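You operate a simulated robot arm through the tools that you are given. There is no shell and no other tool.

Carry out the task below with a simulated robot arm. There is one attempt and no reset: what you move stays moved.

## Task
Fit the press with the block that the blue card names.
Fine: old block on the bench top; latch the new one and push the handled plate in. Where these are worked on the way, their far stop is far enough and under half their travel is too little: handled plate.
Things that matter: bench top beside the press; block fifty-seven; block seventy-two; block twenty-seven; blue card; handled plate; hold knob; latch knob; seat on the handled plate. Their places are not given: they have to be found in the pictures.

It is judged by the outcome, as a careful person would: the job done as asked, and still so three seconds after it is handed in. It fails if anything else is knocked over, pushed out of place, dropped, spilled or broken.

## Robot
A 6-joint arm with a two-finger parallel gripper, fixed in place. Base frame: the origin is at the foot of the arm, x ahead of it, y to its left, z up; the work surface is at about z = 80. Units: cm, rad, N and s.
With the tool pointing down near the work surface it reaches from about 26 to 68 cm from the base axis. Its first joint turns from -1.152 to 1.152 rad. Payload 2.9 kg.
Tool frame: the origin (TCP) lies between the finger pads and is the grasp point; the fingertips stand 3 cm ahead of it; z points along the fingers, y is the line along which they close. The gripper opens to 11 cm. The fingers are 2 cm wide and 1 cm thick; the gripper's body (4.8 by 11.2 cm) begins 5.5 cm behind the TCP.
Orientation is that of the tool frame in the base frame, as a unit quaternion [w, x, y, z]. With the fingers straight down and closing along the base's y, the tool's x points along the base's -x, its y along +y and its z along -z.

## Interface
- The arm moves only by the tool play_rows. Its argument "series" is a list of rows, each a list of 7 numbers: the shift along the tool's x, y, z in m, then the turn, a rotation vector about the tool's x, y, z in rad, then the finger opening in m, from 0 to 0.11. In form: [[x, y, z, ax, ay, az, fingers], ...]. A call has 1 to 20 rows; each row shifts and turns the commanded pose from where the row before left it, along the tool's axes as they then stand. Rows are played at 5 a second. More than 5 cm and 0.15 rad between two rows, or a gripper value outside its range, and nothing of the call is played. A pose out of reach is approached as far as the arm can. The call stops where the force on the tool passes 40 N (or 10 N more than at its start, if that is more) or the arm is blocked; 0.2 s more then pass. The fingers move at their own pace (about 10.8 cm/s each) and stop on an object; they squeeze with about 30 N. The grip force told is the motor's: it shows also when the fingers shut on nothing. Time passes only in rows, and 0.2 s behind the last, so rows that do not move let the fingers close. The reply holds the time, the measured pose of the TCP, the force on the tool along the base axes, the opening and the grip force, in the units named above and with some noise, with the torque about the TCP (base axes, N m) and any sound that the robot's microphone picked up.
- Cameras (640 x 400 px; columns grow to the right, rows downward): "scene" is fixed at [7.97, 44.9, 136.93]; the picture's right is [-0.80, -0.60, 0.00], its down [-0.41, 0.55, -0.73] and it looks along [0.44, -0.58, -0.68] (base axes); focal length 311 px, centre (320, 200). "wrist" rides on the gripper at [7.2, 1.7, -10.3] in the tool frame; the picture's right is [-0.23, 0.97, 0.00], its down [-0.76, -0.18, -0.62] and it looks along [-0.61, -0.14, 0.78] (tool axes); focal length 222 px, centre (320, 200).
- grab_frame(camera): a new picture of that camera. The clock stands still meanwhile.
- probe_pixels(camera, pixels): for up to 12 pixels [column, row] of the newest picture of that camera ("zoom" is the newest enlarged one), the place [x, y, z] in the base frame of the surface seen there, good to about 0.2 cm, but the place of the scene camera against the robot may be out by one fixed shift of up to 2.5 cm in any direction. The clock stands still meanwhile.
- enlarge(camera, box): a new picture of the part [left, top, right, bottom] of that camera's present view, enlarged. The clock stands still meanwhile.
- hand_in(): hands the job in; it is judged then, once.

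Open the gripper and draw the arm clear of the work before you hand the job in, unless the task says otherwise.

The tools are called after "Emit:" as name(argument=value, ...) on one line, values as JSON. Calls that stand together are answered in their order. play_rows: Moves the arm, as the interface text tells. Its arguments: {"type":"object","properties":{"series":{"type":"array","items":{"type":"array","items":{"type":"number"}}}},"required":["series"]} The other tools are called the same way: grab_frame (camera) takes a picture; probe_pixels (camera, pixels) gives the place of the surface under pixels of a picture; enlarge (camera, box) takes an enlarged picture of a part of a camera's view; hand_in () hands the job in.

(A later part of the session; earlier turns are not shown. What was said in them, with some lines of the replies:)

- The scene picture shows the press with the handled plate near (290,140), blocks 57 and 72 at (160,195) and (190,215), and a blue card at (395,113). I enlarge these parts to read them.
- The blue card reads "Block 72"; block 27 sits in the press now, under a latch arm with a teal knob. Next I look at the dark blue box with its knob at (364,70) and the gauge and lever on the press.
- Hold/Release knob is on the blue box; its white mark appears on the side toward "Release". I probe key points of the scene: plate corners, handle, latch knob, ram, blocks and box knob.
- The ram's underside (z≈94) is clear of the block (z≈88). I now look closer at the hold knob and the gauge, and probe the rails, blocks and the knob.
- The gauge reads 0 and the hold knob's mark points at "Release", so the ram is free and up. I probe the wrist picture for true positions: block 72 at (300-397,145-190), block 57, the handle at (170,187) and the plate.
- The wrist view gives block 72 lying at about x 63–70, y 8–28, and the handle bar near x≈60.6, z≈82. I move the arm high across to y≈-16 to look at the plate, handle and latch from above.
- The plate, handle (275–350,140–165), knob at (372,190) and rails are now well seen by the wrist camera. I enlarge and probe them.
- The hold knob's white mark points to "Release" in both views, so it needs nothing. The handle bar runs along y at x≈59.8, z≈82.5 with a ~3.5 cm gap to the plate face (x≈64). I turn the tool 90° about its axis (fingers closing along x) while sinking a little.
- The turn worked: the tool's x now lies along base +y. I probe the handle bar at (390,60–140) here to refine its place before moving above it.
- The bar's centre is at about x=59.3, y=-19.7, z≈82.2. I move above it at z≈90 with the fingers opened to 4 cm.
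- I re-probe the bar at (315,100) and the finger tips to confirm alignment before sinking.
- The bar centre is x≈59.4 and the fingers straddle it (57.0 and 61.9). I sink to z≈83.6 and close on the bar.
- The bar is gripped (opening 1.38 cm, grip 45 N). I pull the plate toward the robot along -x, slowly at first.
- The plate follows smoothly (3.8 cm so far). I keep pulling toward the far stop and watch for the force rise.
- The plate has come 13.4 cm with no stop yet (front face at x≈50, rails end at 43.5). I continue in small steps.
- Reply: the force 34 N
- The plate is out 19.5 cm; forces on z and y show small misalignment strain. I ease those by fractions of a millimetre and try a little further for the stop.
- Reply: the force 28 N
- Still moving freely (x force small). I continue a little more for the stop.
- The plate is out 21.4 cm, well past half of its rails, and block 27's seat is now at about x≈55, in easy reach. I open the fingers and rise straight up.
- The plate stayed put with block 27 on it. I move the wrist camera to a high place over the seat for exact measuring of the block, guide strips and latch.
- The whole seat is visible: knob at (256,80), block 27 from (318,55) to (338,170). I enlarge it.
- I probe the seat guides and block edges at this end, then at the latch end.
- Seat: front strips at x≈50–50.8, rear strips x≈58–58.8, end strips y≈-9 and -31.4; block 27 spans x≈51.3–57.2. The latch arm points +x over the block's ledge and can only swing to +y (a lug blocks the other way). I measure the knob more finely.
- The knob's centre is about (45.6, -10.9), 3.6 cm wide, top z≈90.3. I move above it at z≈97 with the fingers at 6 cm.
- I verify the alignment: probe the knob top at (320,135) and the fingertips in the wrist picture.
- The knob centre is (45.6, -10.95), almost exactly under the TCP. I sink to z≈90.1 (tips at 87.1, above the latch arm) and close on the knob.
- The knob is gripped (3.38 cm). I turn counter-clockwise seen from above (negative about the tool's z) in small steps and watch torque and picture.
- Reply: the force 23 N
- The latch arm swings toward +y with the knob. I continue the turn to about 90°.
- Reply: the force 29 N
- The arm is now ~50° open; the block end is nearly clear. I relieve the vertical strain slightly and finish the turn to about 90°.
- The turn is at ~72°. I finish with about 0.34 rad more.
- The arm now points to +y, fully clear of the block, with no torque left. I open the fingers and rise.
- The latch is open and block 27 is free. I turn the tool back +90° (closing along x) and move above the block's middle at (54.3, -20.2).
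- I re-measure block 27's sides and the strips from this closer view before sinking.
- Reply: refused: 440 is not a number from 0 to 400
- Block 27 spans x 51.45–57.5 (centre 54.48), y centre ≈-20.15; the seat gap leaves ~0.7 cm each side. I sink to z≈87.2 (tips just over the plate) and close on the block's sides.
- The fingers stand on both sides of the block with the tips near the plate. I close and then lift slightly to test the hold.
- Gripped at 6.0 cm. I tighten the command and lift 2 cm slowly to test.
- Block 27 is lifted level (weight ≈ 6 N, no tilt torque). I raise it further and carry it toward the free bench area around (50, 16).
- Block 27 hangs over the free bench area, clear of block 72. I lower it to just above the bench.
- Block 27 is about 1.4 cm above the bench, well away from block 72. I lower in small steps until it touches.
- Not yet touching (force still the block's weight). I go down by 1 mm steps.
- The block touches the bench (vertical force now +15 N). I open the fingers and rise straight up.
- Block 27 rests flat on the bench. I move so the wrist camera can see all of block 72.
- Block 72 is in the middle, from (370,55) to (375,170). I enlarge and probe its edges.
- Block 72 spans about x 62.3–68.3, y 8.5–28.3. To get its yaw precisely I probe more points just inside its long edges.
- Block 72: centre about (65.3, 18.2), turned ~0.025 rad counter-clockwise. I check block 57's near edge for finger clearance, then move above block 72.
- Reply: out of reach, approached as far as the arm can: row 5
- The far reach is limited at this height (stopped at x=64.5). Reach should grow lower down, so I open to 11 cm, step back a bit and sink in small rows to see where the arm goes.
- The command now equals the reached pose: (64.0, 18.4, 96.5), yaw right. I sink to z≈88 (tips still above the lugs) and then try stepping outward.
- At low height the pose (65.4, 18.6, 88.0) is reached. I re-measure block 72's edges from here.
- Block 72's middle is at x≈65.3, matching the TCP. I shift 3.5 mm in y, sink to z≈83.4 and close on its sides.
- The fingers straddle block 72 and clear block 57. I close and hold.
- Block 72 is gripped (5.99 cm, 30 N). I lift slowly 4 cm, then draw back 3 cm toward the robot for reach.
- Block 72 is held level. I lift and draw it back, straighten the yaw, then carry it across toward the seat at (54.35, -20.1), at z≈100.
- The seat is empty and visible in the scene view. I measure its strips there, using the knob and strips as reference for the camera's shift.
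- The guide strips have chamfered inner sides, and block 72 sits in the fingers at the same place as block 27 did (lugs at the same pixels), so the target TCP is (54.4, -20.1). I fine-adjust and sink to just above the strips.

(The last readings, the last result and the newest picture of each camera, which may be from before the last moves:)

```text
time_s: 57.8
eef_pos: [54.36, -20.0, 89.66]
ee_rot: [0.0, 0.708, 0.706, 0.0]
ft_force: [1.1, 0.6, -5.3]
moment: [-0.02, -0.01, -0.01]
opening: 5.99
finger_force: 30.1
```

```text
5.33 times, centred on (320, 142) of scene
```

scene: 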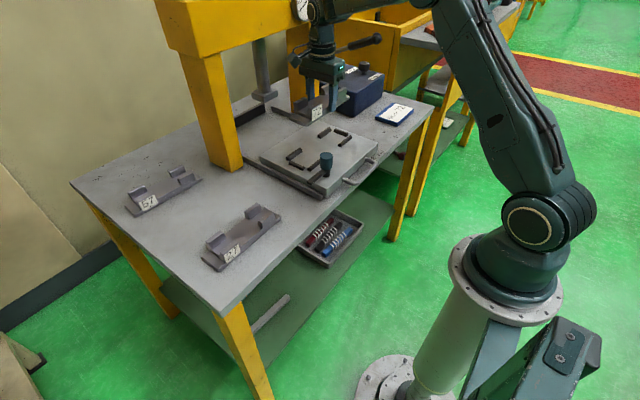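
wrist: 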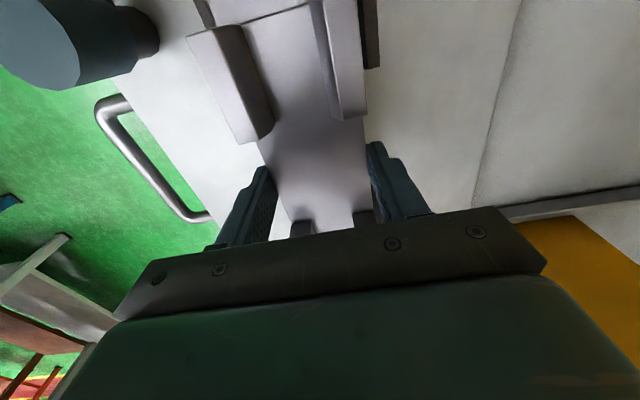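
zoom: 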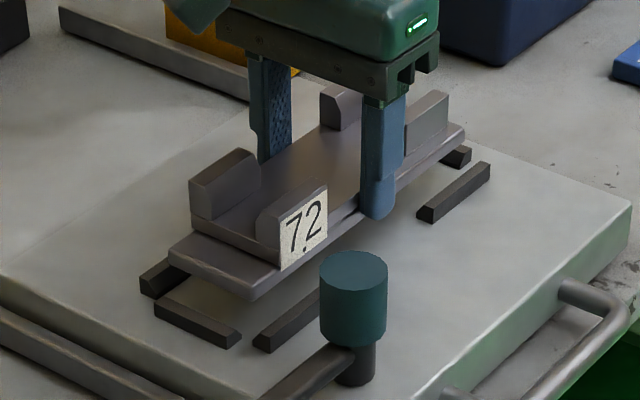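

Block 72 hangs right over the seat between the strips. I lower it in small steps, watching for side forces.

Emit:
play_rows(series=[[-0.0005, 0.0004, 0.005, 0, 0, 0, 0.02], [0, 0, 0.005, 0, 0, 0, 0.02], [0, 0, 0.004, 0, 0, 0, 0.02], [0, 0, 0, 0, 0, 0, 0.02]])

Emit:
enlarge(camera="scene", box=[260, 105, 380, 180])

Emit:
enlarge(camera="wrist", box=[160, 0, 420, 162])

```text
time_s: 58.8
eef_pos: [54.42, -20.18, 88.34]
ee_rot: [0.0, 0.708, 0.706, 0.0]
ft_force: [-0.3, -0.8, -5.4]
moment: [0.01, 0.01, 0.01]
opening: 5.99
finger_force: 30.2
```

```text
5.33 times, centred on (320, 142) of scene
```

zoom: 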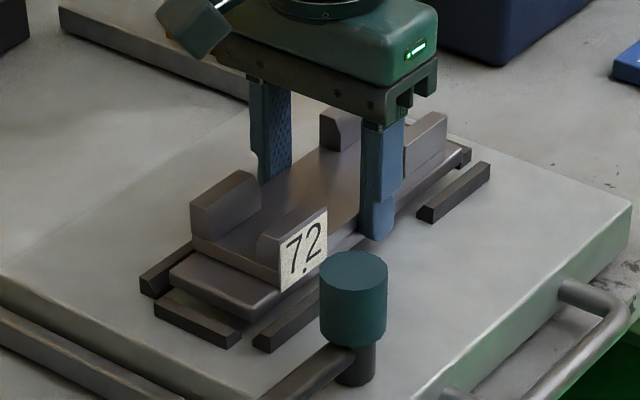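

```text
2.46 times, centred on (290, 81) of wrist
```

zoom: 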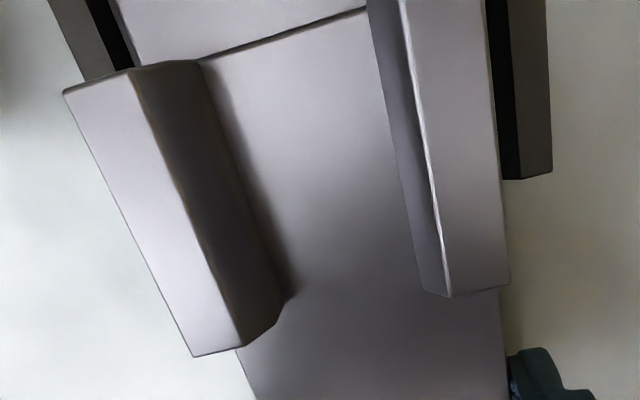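

No contact force so far and the block is centred between the strips. I continue downward in 2–3 mm steps.

Emit:
play_rows(series=[[0, 0, 0.003, 0, 0, 0, 0.02], [0, 0, 0.003, 0, 0, 0, 0.02], [0, 0, 0.002, 0, 0, 0, 0.02], [0, 0, 0, 0, 0, 0, 0.02]])

```text
time_s: 59.8
eef_pos: [54.34, -20.18, 87.5]
ee_rot: [0.0, 0.708, 0.707, 0.0]
ft_force: [0.2, 0.4, -5.6]
moment: [-0.03, -0.01, 0.0]
opening: 6.02
finger_force: 30.3
```

Emit:
play_rows(series=[[0, 0, 0.001, 0, 0, 0, 0.02], [0, 0, 0.001, 0, 0, 0, 0.02], [0, 0, 0.0005, 0, 0, 0, 0.02], [0, 0, 0, 0, 0, 0, 0.02]])

Emit:
enlarge(camera="scene", box=[260, 105, 380, 180])

```text
time_s: 60.8
eef_pos: [54.42, -20.02, 87.44]
ee_rot: [0.002, 0.707, 0.708, 0.0]
ft_force: [-3.1, 1.8, 12.3]
moment: [0.62, 0.49, 0.24]
opening: 5.99
finger_force: 30.2
```

```text
5.33 times, centred on (320, 142) of scene
```

zoom: 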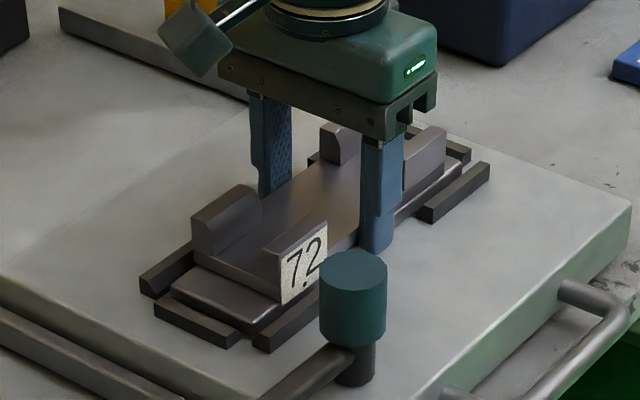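

Contact with the plate at the expected height (block bottom ≈83.9). I open the fingers to 9 cm and rise to look.

Emit:
play_rows(series=[[0, 0, 0, 0, 0, 0, 0.085], [0, 0, 0, 0, 0, 0, 0.085], [0, 0, -0.01, 0, 0, 0, 0.085], [0, 0, -0.03, 0, 0, 0, 0.085], [0, 0, -0.04, 0, 0, 0, 0.085], [0, 0, -0.04, 0, 0, 0, 0.085], [0.015, 0, -0.04, 0, 0, 0, 0.085], [0.03, 0, -0.04, 0, 0, 0, 0.085], [0.02, 0, -0.04, 0, 0, 0, 0.085], [0, 0, 0, 0, 0, 0, 0.085]])

Emit:
grab_frame(camera="wrist")

Emit:
enlarge(camera="scene", box=[260, 105, 380, 180])

```text
time_s: 63.0
eef_pos: [54.63, -13.64, 111.56]
ee_rot: [0.0, 0.708, 0.707, 0.0]
ft_force: [-0.2, -0.3, 0.0]
moment: [-0.03, 0.01, -0.01]
opening: 8.52
finger_force: 0.1
```

```text
taken
```

wrist: 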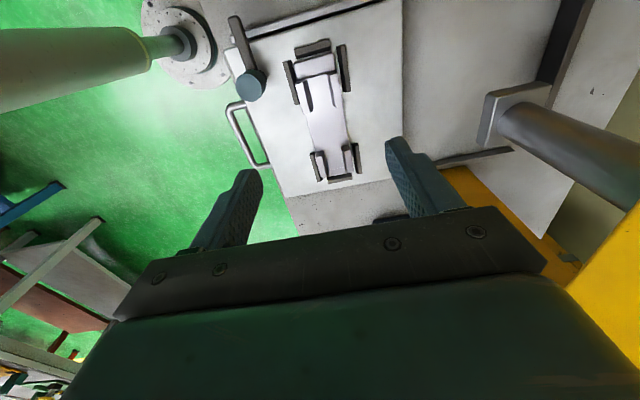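

```text
5.33 times, centred on (320, 142) of scene
```

zoom: 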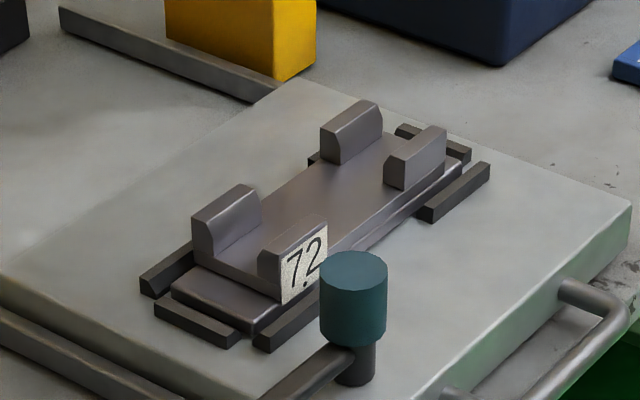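

Block 72 appears seated between the strips. I enlarge the wrist view and probe heights to confirm it lies flat.

Emit:
enlarge(camera="wrist", box=[220, 10, 380, 110])

Emit:
probe_pixels(camera="zoom", pixels=[[325, 215], [450, 180], [340, 240], [460, 190], [400, 390], [340, 390], [480, 390], [125, 295], [60, 60], [380, 140], [270, 260], [500, 200]])

Emit:
enlarge(camera="wrist", box=[270, 100, 400, 190])

Emit:
probe_pixels(camera="zoom", pixels=[[200, 50], [345, 50], [210, 150], [350, 150], [330, 340], [300, 345], [360, 330], [280, 200], [240, 300], [390, 280], [215, 270], [430, 300]])

```text
4.00 times, centred on (300, 60) of wrist
```

zoom: 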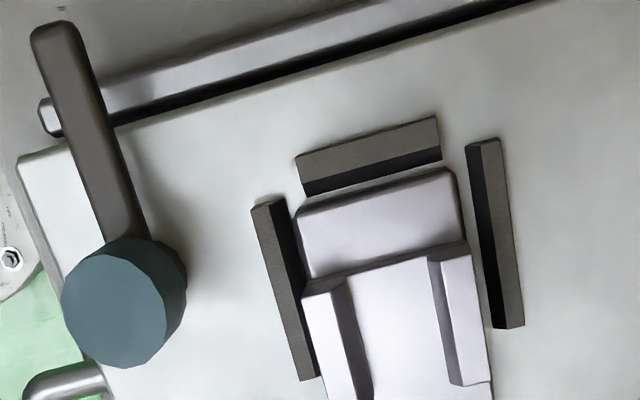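

```text
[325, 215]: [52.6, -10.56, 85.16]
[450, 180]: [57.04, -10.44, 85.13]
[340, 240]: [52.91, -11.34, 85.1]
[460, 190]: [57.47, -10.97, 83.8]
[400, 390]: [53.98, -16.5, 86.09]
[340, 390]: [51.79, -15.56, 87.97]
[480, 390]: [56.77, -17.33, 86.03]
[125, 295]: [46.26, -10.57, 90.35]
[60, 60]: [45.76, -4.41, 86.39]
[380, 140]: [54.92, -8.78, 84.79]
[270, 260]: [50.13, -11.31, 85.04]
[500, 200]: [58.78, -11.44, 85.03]
```

```text
4.44 times, centred on (335, 145) of wrist
```

zoom: 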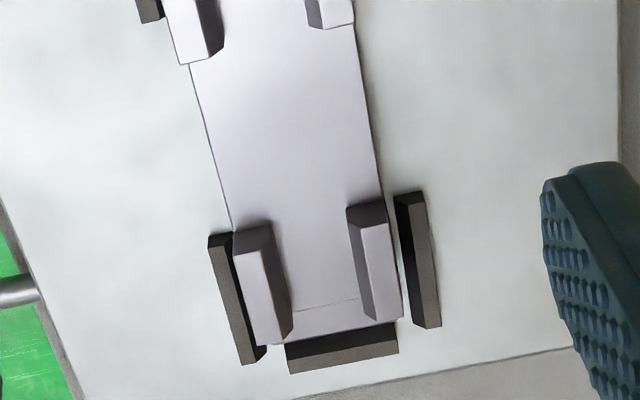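

```text
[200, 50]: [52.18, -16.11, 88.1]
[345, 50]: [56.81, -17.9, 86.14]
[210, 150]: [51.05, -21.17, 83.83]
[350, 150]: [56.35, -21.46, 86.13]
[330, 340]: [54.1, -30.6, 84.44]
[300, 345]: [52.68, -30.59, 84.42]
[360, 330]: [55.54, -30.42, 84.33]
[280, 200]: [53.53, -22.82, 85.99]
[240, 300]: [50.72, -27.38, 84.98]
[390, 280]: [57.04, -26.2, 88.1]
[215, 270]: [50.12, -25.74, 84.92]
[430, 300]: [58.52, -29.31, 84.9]
```

Block 72 lies flat in the seat (deck z≈86.1, ledge 85.1, same as block 27 had). Now I turn the tool back to its first orientation and move above the latch knob.

Emit:
play_rows(series=[[0, 0, 0, 0, 0, -0.1428, 0.06], [0, 0, 0, 0, 0, -0.1428, 0.06], [0, 0, 0, 0, 0, -0.1428, 0.06], [0, 0, 0, 0, 0, -0.1428, 0.06], [0, 0, 0, 0, 0, -0.1428, 0.06], [0, 0, 0, 0, 0, -0.1428, 0.06], [0, 0, 0, 0, 0, -0.1428, 0.06], [0, 0, 0, 0, 0, -0.1428, 0.06], [0, 0, 0, 0, 0, -0.1428, 0.06], [0, 0, 0, 0, 0, -0.1428, 0.06], [0, 0, 0, 0, 0, -0.1428, 0.06], [0.0225, 0.0068, 0.035, 0, 0, 0, 0.06], [0.0225, 0.0068, 0.035, 0, 0, 0, 0.06], [0.0225, 0.0068, 0.035, 0, 0, 0, 0.06], [0.0225, 0.0068, 0.035, 0, 0, 0, 0.06], [0, 0, 0, 0, 0, 0, 0.06]])

Emit:
grab_frame(camera="wrist")

Emit:
enlarge(camera="scene", box=[240, 90, 400, 190])

```text
time_s: 66.4
eef_pos: [45.47, -10.99, 97.28]
ee_rot: [0.0, 0.001, 1.0, 0.0]
ft_force: [-0.3, 0.6, -0.4]
moment: [-0.02, -0.03, 0.01]
opening: 5.98
finger_force: 0.1
```

```text
taken
```

wrist: 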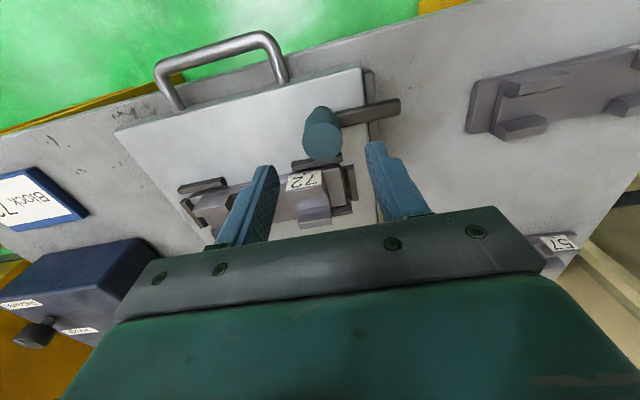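

```text
4.00 times, centred on (320, 140) of scene
```

zoom: 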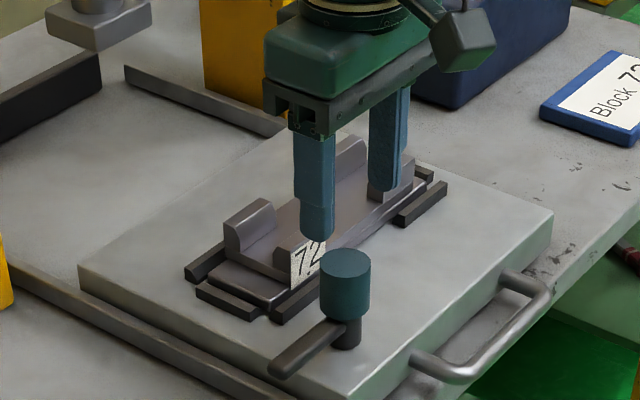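

The tool is above the knob in the first orientation. I check the knob's top centre at (322,140) against the TCP.

Emit:
probe_pixels(camera="wrist", pixels=[[322, 140], [305, 140], [340, 140], [322, 125], [322, 155], [312, 130], [332, 150], [270, 170], [372, 148], [380, 110]])

Emit:
enlarge(camera="wrist", box=[280, 90, 360, 170])

```text
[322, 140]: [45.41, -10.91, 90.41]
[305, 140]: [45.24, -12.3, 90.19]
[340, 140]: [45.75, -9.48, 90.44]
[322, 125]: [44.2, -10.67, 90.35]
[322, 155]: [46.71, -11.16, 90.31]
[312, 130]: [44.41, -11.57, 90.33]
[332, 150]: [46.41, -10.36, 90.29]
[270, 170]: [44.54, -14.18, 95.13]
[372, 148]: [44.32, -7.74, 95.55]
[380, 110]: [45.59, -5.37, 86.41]
```

```text
5.00 times, centred on (320, 130) of wrist
```

zoom: 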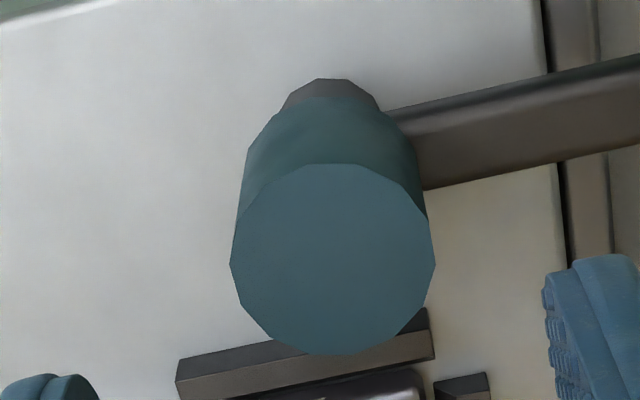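

The knob centre is (45.55, -10.95), right under the TCP. I sink to z≈90.15 and grip it.

Emit:
play_rows(series=[[-0.001, 0.0005, 0.024, 0, 0, 0, 0.06], [0, 0, 0.024, 0, 0, 0, 0.06], [0, 0, 0.023, 0, 0, 0, 0.06], [0, 0, 0, 0, 0, 0, 0.06], [0, 0, 0, 0, 0, 0, 0.02], [0, 0, 0, 0, 0, 0, 0.02], [0, 0, 0, 0, 0, 0, 0.02]])

```text
time_s: 68.0
eef_pos: [45.41, -10.86, 90.24]
ee_rot: [0.001, 0.0, 1.0, 0.0]
ft_force: [0.2, 5.5, -5.8]
moment: [-0.03, -0.66, 0.03]
opening: 3.41
finger_force: 45.3
```

The knob is gripped (3.41 cm). I turn it clockwise seen from above (positive about the tool's z) to bring the arm back over the block.

Emit:
play_rows(series=[[0, 0, 0, 0, 0, 0.1, 0.02], [0, 0, 0, 0, 0, 0.12, 0.02], [0, 0, 0, 0, 0, 0.12, 0.02], [0, 0, 0, 0, 0, 0.12, 0.02], [0, 0, 0, 0, 0, 0.12, 0.02], [0, 0, 0, 0, 0, 0, 0.02]])

Emit:
enlarge(camera="scene", box=[240, 90, 400, 190])

```text
time_s: 69.4
eef_pos: [45.47, -10.69, 90.3]
ee_rot: [0.0, 0.287, 0.958, 0.001]
ft_force: [0.4, 20.4, 9.1]
moment: [-0.2, 0.53, 0.04]
opening: 3.39
finger_force: 44.7
```

```text
4.00 times, centred on (320, 140) of scene
```

zoom: 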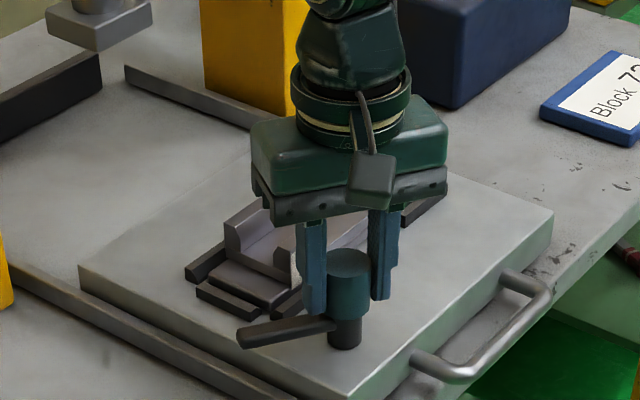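

The latch arm swings back (~33°). I ease the sideways strain a touch and keep turning.

Emit:
play_rows(series=[[0.0003, 0.0004, 0, 0, 0, 0.1, 0.02], [0, 0, 0, 0, 0, 0.12, 0.02], [0, 0, 0, 0, 0, 0.12, 0.02], [0, 0, 0, 0, 0, 0.12, 0.02], [0, 0, 0, 0, 0, 0, 0.02]])

Emit:
enlarge(camera="scene", box=[240, 90, 400, 190])

```text
time_s: 70.6
eef_pos: [45.51, -10.56, 90.2]
ee_rot: [0.001, 0.497, 0.868, 0.001]
ft_force: [2.1, 22.8, 10.4]
moment: [-0.85, -0.48, 0.01]
opening: 3.39
finger_force: 44.7
```

```text
4.00 times, centred on (320, 140) of scene
```

zoom: 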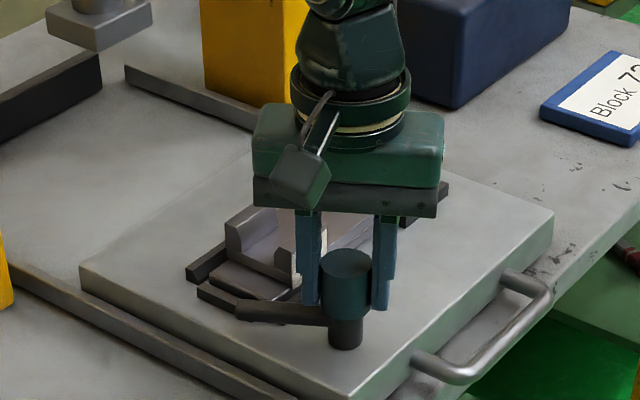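

Now ~60° turned. I continue for the last 30°.

Emit:
play_rows(series=[[0.0005, 0.0003, 0, 0, 0, 0.1, 0.02], [0, 0, 0, 0, 0, 0.1, 0.02], [0, 0, 0, 0, 0, 0.1, 0.02], [0, 0, 0, 0, 0, 0.1, 0.02], [0, 0, 0, 0, 0, 0, 0.02]])

Emit:
enlarge(camera="scene", box=[240, 90, 400, 190])

```text
time_s: 71.8
eef_pos: [45.52, -10.6, 90.31]
ee_rot: [-0.001, 0.659, 0.752, 0.002]
ft_force: [0.9, 20.4, 14.7]
moment: [-0.1, -0.14, -0.02]
opening: 3.36
finger_force: 45.5
```

```text
4.00 times, centred on (320, 140) of scene
```

zoom: 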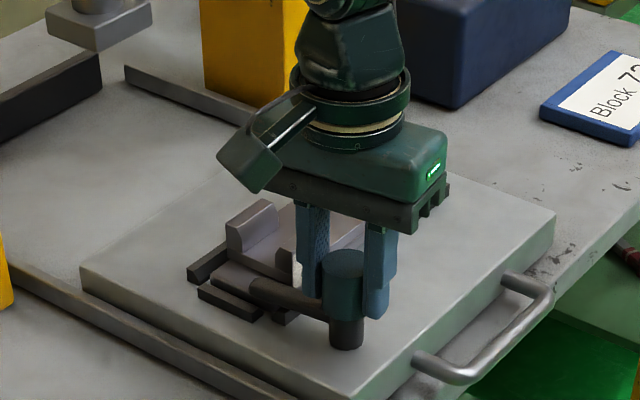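

At 82.5°, the arm is over the ledge. I turn the last ~0.14 rad and watch for the stop.

Emit:
play_rows(series=[[0, 0, 0, 0, 0, 0.07, 0.02], [0, 0, 0, 0, 0, 0.07, 0.02], [0, 0, 0, 0, 0, 0, 0.02]])

Emit:
enlarge(camera="scene", box=[240, 90, 400, 190])

```text
time_s: 72.6
eef_pos: [45.48, -10.58, 90.22]
ee_rot: [-0.001, 0.71, 0.704, 0.0]
ft_force: [1.0, 13.9, 12.7]
moment: [0.81, 0.06, 0.4]
opening: 3.41
finger_force: 45.3
```

```text
4.00 times, centred on (320, 140) of scene
```

zoom: 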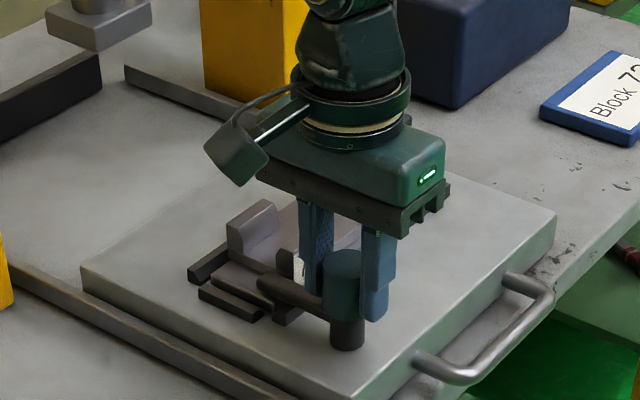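

A stop torque (0.4 N m) now shows at 90°: the latch is at its end. I open the fingers and rise to check.

Emit:
play_rows(series=[[0, 0, 0, 0, 0, 0, 0.06], [0, 0, 0, 0, 0, 0, 0.06], [0, 0, -0.02, 0, 0, 0, 0.06], [0, 0, -0.035, 0, 0, 0, 0.06], [0, 0, -0.035, 0, 0, 0, 0.06], [-0.01, 0.02, -0.035, 0, 0, 0, 0.06], [-0.01, 0.03, -0.035, 0, 0, 0, 0.06], [-0.01, 0.03, -0.03, 0, 0, 0, 0.06], [0, 0, 0, 0, 0, 0, 0.06]])

Emit:
grab_frame(camera="wrist")

Emit:
enlarge(camera="scene", box=[240, 90, 400, 190])

```text
time_s: 74.6
eef_pos: [53.34, -13.85, 109.11]
ee_rot: [-0.001, 0.711, 0.703, 0.0]
ft_force: [-0.6, -0.6, 0.4]
moment: [-0.02, 0.0, 0.01]
opening: 6.01
finger_force: 0.1
```

```text
taken
```

wrist: 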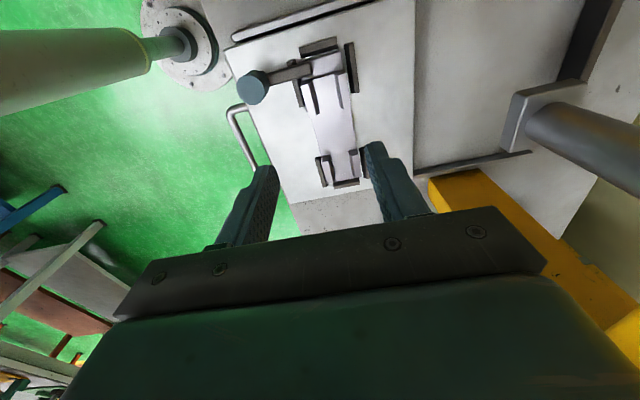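

```text
4.00 times, centred on (320, 140) of scene
```

zoom: 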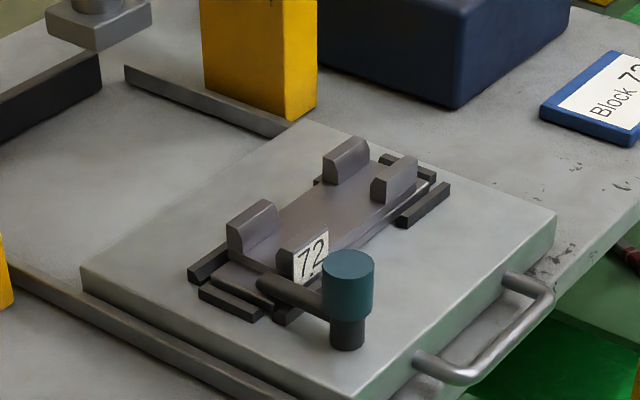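

The arm lies over block 72's ledge in both views. I enlarge to verify its direction and compare with the first latched state.

Emit:
enlarge(camera="wrist", box=[220, 20, 380, 120])

Emit:
probe_pixels(camera="zoom", pixels=[[140, 265], [230, 225], [290, 205], [350, 195], [360, 170], [300, 185], [420, 220], [400, 390], [480, 160], [30, 150], [150, 370], [370, 110]])

Emit:
probe_pixels(camera="wrist", pixels=[[240, 140], [235, 120], [246, 155], [228, 110], [262, 140], [255, 120], [275, 165], [415, 60], [413, 120], [250, 168]])

```text
4.00 times, centred on (300, 70) of wrist
```

zoom: 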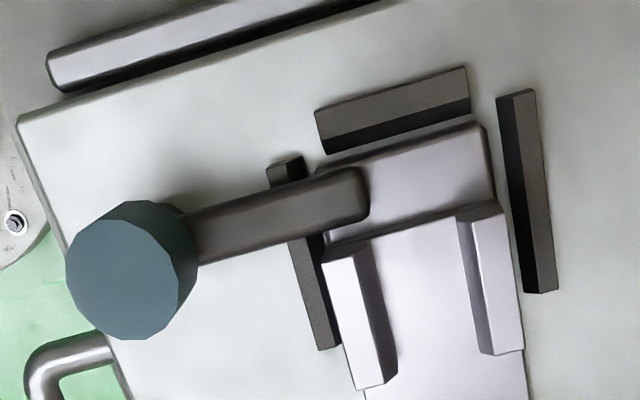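

```text
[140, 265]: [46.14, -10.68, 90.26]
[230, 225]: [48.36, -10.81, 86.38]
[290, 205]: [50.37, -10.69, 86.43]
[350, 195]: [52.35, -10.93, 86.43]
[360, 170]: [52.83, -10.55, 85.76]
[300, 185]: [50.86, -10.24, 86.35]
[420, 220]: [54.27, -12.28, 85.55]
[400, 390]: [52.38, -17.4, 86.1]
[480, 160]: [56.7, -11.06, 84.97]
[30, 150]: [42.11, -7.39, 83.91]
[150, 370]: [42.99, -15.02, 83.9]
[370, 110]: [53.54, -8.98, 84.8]
```

```text
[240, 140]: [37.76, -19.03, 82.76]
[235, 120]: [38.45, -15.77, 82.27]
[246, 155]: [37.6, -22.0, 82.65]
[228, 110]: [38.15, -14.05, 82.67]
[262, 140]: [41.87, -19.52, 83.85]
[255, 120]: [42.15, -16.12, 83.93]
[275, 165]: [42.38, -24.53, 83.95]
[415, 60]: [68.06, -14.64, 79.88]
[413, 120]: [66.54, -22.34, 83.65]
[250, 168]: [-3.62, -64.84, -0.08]
```

The latch lies as at the start, over block 72's ledge. Now I go to the handle (bar at x≈38.0, y≈-19.5) to push the plate back in.

Emit:
play_rows(series=[[-0.0117, -0.0307, 0.032, 0, 0, -0.01, 0.04], [-0.0117, -0.0307, 0.032, 0, 0, 0, 0.04], [-0.0117, -0.0307, 0.032, 0, 0, 0, 0.04], [-0.0117, -0.0307, 0.032, 0, 0, 0, 0.04], [-0.0117, -0.0307, 0.032, 0, 0, 0, 0.04], [0, 0, 0, 0, 0, 0, 0.04]])

Emit:
grab_frame(camera="wrist")

Emit:
enlarge(camera="scene", box=[260, 90, 420, 190])

```text
time_s: 76.0
eef_pos: [37.88, -19.62, 93.03]
ee_rot: [0.0, 0.708, 0.706, 0.001]
ft_force: [-0.3, -0.7, -0.3]
moment: [-0.03, 0.0, 0.01]
opening: 4.0
finger_force: 0.0
```

```text
taken
```

wrist: 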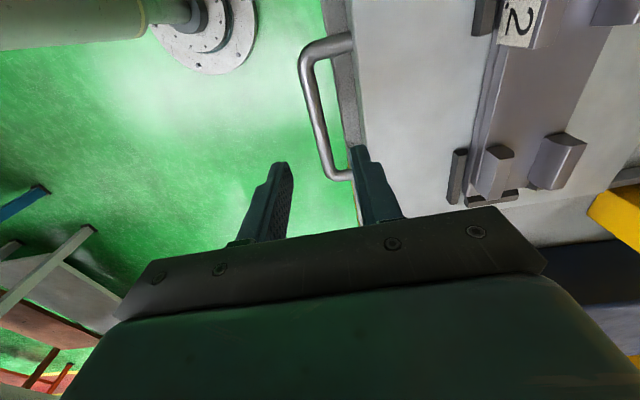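

```text
4.00 times, centred on (340, 140) of scene
```

zoom: 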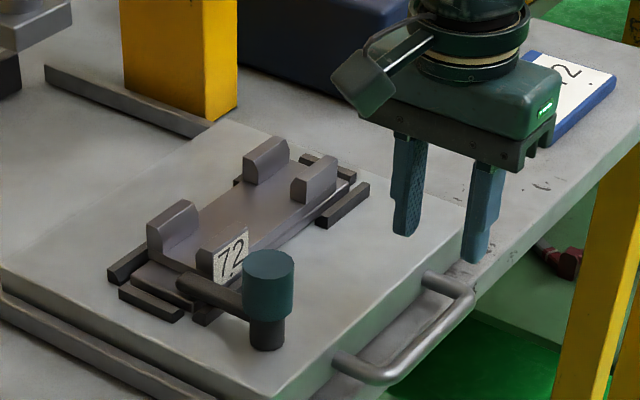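

I probe the bar at (310,90) once more before sinking.

Emit:
probe_pixels(camera="wrist", pixels=[[306, 90], [310, 90], [314, 90], [312, 110], [318, 140], [326, 160], [350, 110], [358, 110], [343, 125], [345, 60]])

```text
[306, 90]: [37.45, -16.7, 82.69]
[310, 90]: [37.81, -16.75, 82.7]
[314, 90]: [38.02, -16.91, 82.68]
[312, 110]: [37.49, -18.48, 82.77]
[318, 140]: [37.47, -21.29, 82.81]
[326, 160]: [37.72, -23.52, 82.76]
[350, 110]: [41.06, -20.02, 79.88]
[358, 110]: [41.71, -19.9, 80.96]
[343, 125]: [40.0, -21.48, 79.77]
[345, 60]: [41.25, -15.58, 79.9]
```

The bar centre is x≈37.8, under the TCP. I sink to z≈83.6 and grip it.

Emit:
play_rows(series=[[0, 0, 0.025, 0, 0, 0, 0.04], [0, 0, 0.025, 0, 0, 0, 0.04], [0, 0, 0.025, 0, 0, 0, 0.04], [0, 0, 0.019, 0, 0, 0, 0.04], [0, 0, 0, 0, 0, 0, 0.04], [0, 0, 0, 0, 0, 0, 0.005], [0, 0, 0, 0, 0, 0, 0.005], [0, 0, 0, 0, 0, 0, 0.005]])

```text
time_s: 77.8
eef_pos: [38.09, -19.79, 83.62]
ee_rot: [0.0, 0.707, 0.707, -0.001]
ft_force: [-1.6, -2.7, -8.4]
moment: [0.07, 0.01, 0.73]
opening: 1.37
finger_force: 45.0
```

The handle is gripped (1.37 cm). I push the plate in along +x, first 8 cm.

Emit:
play_rows(series=[[0, 0.006, 0, 0, 0, 0, 0.005], [0, 0.01, 0, 0, 0, 0, 0.005], [0, 0.012, 0, 0, 0, 0, 0.005], [0, 0.012, 0, 0, 0, 0, 0.005], [0, 0.012, 0, 0, 0, 0, 0.005], [0, 0.012, 0, 0, 0, 0, 0.005], [0, 0.012, 0, 0, 0, 0, 0.005], [0, 0, 0, 0, 0, 0, 0.005]])

Emit:
enlarge(camera="scene", box=[220, 80, 400, 192])

```text
time_s: 79.6
eef_pos: [45.81, -19.66, 83.66]
ee_rot: [0.0, 0.707, 0.707, 0.0]
ft_force: [1.8, -12.0, -18.3]
moment: [-0.01, -0.1, 0.7]
opening: 1.36
finger_force: 44.8
```

```text
3.56 times, centred on (310, 136) of scene
```

zoom: 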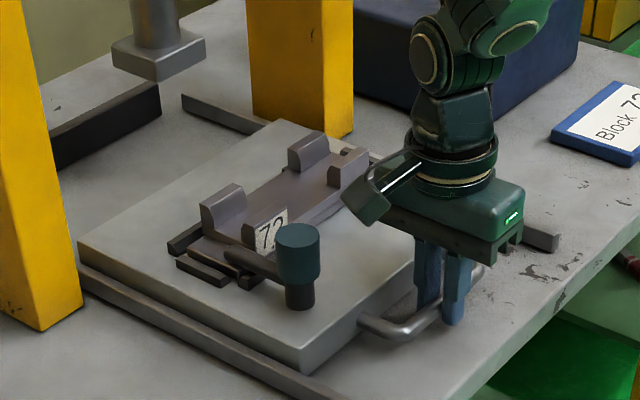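

The plate slides in smoothly (7.7 cm). I continue 10 cm more.

Emit:
play_rows(series=[[-0.0003, 0.012, 0.0002, 0, 0, 0, 0.005], [0, 0.012, 0, 0, 0, 0, 0.005], [0, 0.012, 0, 0, 0, 0, 0.005], [0, 0.012, 0, 0, 0, 0, 0.005], [0, 0.012, 0, 0, 0, 0, 0.005], [0, 0.012, 0, 0, 0, 0, 0.005], [0, 0.012, 0, 0, 0, 0, 0.005], [0, 0.012, 0, 0, 0, 0, 0.005], [0, 0, 0, 0, 0, 0, 0.005]])

Emit:
enlarge(camera="scene", box=[220, 80, 400, 192])

```text
time_s: 81.6
eef_pos: [55.25, -19.59, 83.82]
ee_rot: [0.001, 0.708, 0.707, 0.0]
ft_force: [2.7, -13.3, -12.7]
moment: [0.03, -0.1, 0.62]
opening: 1.37
finger_force: 45.3
```

```text
3.56 times, centred on (310, 136) of scene
```

zoom: 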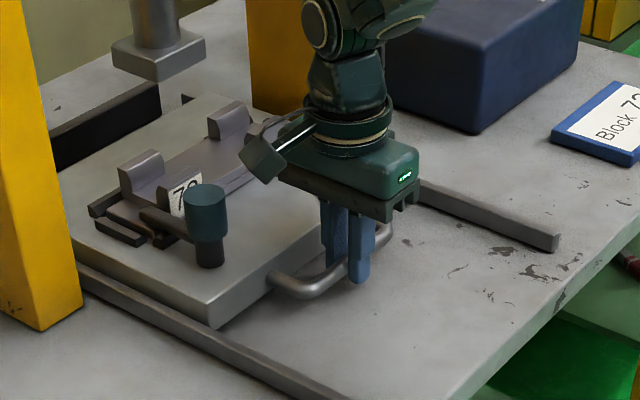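

About 4 cm remain to the first position. I go on more slowly.

Emit:
play_rows(series=[[-0.0003, 0.01, 0.0002, 0, 0, 0, 0.005], [0, 0.01, 0, 0, 0, 0, 0.005], [0, 0.01, 0, 0, 0, 0, 0.005], [0, 0.005, 0, 0, 0, 0, 0.005], [0, 0.003, 0, 0, 0, 0, 0.005], [0, 0, 0, 0, 0, 0, 0.005]])

```text
time_s: 83.0
eef_pos: [59.09, -19.61, 83.85]
ee_rot: [0.001, 0.707, 0.707, 0.0]
ft_force: [3.5, -6.1, 0.5]
moment: [0.03, -0.02, 0.64]
opening: 1.39
finger_force: 44.3
```

The plate is nearly at its first place (x=59.1 against 59.3), no stop force yet. I push on by 2 mm steps until the far stop is felt.

Emit:
play_rows(series=[[0, 0.002, 0, 0, 0, 0, 0.005], [0, 0.002, 0, 0, 0, 0, 0.005], [0, 0.002, 0, 0, 0, 0, 0.005], [0, 0, 0, 0, 0, 0, 0.005]])

```text
time_s: 84.0
eef_pos: [59.58, -19.69, 83.78]
ee_rot: [-0.001, 0.707, 0.707, -0.001]
ft_force: [-2.4, -1.4, 0.1]
moment: [-0.48, 0.05, 0.61]
opening: 1.36
finger_force: 45.3
```

Emit:
play_rows(series=[[0, 0.002, 0, 0, 0, 0, 0.005], [0, 0.002, 0, 0, 0, 0, 0.005], [0, 0.002, 0, 0, 0, 0, 0.005], [0, 0, 0, 0, 0, 0, 0.005]])

Emit:
enlarge(camera="scene", box=[220, 80, 380, 180])

```text
time_s: 84.7
eef_pos: [59.66, -19.67, 83.76]
ee_rot: [-0.008, 0.708, 0.706, -0.005]
ft_force: [-8.8, 0.0, 7.2]
moment: [-0.24, 0.19, 0.82]
opening: 1.37
finger_force: 44.9
stopped in row 3: the force on the tool passed its limit at 43 N (the readings are from after the stop); the commanded pose is now the measured one
```

```text
4.00 times, centred on (300, 130) of scene
```

zoom: 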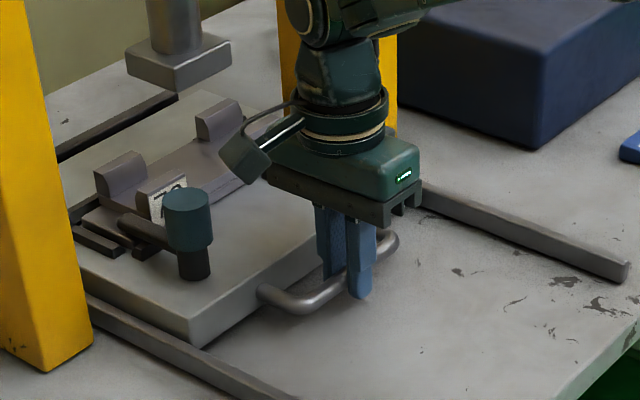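

The far stop is reached (force rose to 43 N at x≈59.7) and the plate is back at its first place. I open the fingers and rise, then draw back.

Emit:
play_rows(series=[[0, 0, 0, 0, 0, 0, 0.035], [0, 0, 0, 0, 0, 0, 0.035], [0, 0, -0.02, 0, 0, 0, 0.035], [0, 0, -0.03, 0, 0, 0, 0.035], [0, 0, -0.04, 0, 0, 0, 0.035], [0, 0, -0.04, 0, 0, 0, 0.035], [0, -0.02, -0.04, 0, 0, 0, 0.035], [0, -0.04, -0.02, 0, 0, 0, 0.035], [0, -0.04, -0.02, 0, 0, 0, 0.035], [0, -0.04, 0, 0, 0, 0, 0.06], [0, 0, 0, 0, 0, 0, 0.06]])

Emit:
grab_frame(camera="scene")

Emit:
grab_frame(camera="wrist")

Emit:
enlarge(camera="scene", box=[220, 80, 340, 155])

```text
time_s: 87.1
eef_pos: [45.77, -19.53, 104.87]
ee_rot: [-0.008, 0.709, 0.705, -0.004]
ft_force: [0.2, 0.6, 0.2]
moment: [0.01, 0.04, 0.04]
opening: 5.98
finger_force: 0.0
```

```text
taken
```

scene: 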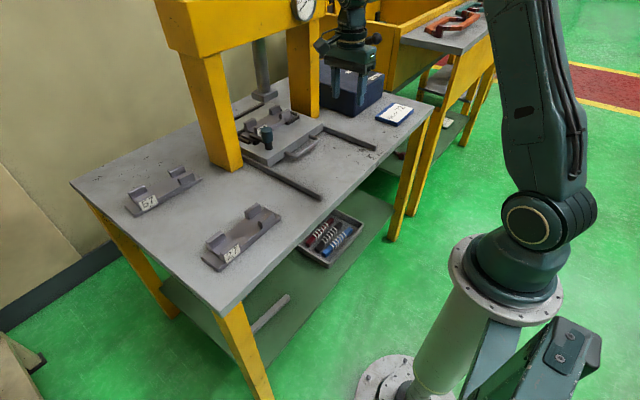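

```text
taken
```

wrist: 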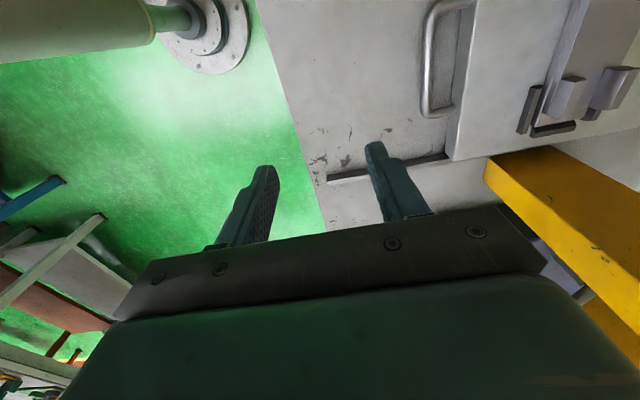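

```text
5.33 times, centred on (280, 118) of scene
```

zoom: 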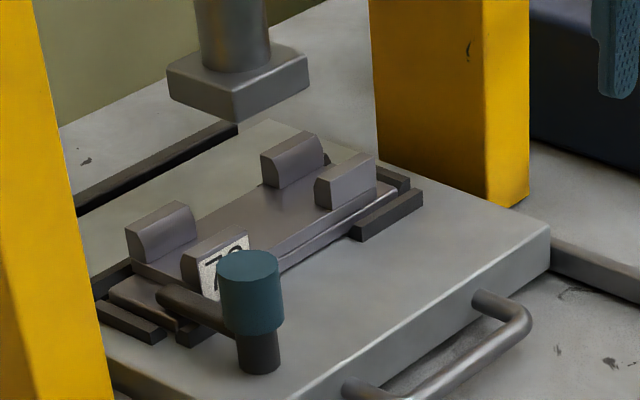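

The plate, latch and block 72 match the first layout; block 27 lies on the bench and block 57 is untouched. I draw the arm a little further up and back, then take a last look.

Emit:
play_rows(series=[[0.01, -0.015, -0.015, 0, 0, 0, 0.08], [0.02, -0.02, -0.02, 0, 0, 0, 0.08], [0.02, -0.015, -0.015, 0, 0, 0, 0.08], [0, 0, 0, 0, 0, 0, 0.08], [0, 0, 0, 0, 0, 0, 0.08]])

Emit:
enlarge(camera="scene", box=[80, 80, 400, 280])

Emit:
enlarge(camera="scene", box=[280, 0, 400, 80])

```text
time_s: 88.3
eef_pos: [41.08, -14.63, 110.06]
ee_rot: [-0.006, 0.709, 0.705, -0.005]
ft_force: [0.2, 0.1, 0.8]
moment: [0.01, 0.04, -0.03]
opening: 7.99
finger_force: 0.0
```

```text
2.00 times, centred on (240, 180) of scene
```

zoom: 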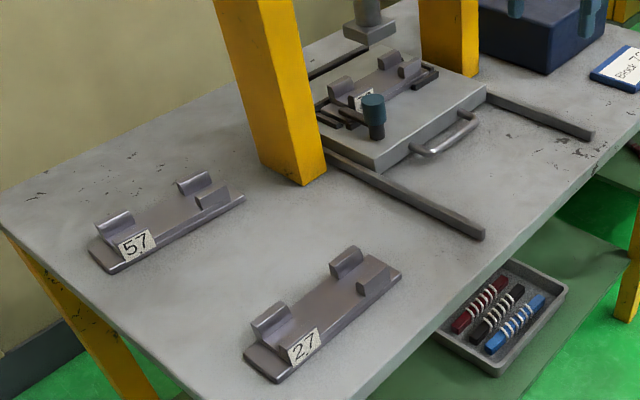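

```text
5.00 times, centred on (340, 40) of scene
```

zoom: 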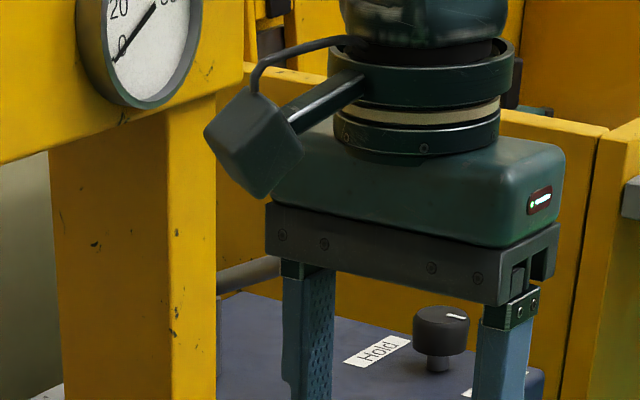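

Everything is in place: block 72 latched in the seat, plate pushed to its far stop, block 27 flat on the bench, block 57 and the hold knob unchanged, gripper open and clear. I hand the job in.

Emit:
hand_in()

```text
The job is handed in.
```

The press is fitted with block 72, the block the blue card names, and the job is handed in. I haven't seen the judge's result.

- **Old block:** block 27 lies flat on the bench top, in the open area in front of block 57.
- **New block:** block 72 sits flat in the seat. The latch arm is back over its end, as it was over block 27 at the start.
- **Handled plate:** I pulled it out about 21 cm without meeting a stop. After the swap I pushed it back in until the force rose sharply at the far stop, which is its starting place.
- **Left alone:** the hold knob already pointed to "Release" and the gauge read 0, so I didn't touch the knob. Block 57 was not moved.

The gripper is open and the arm is clear of the work.
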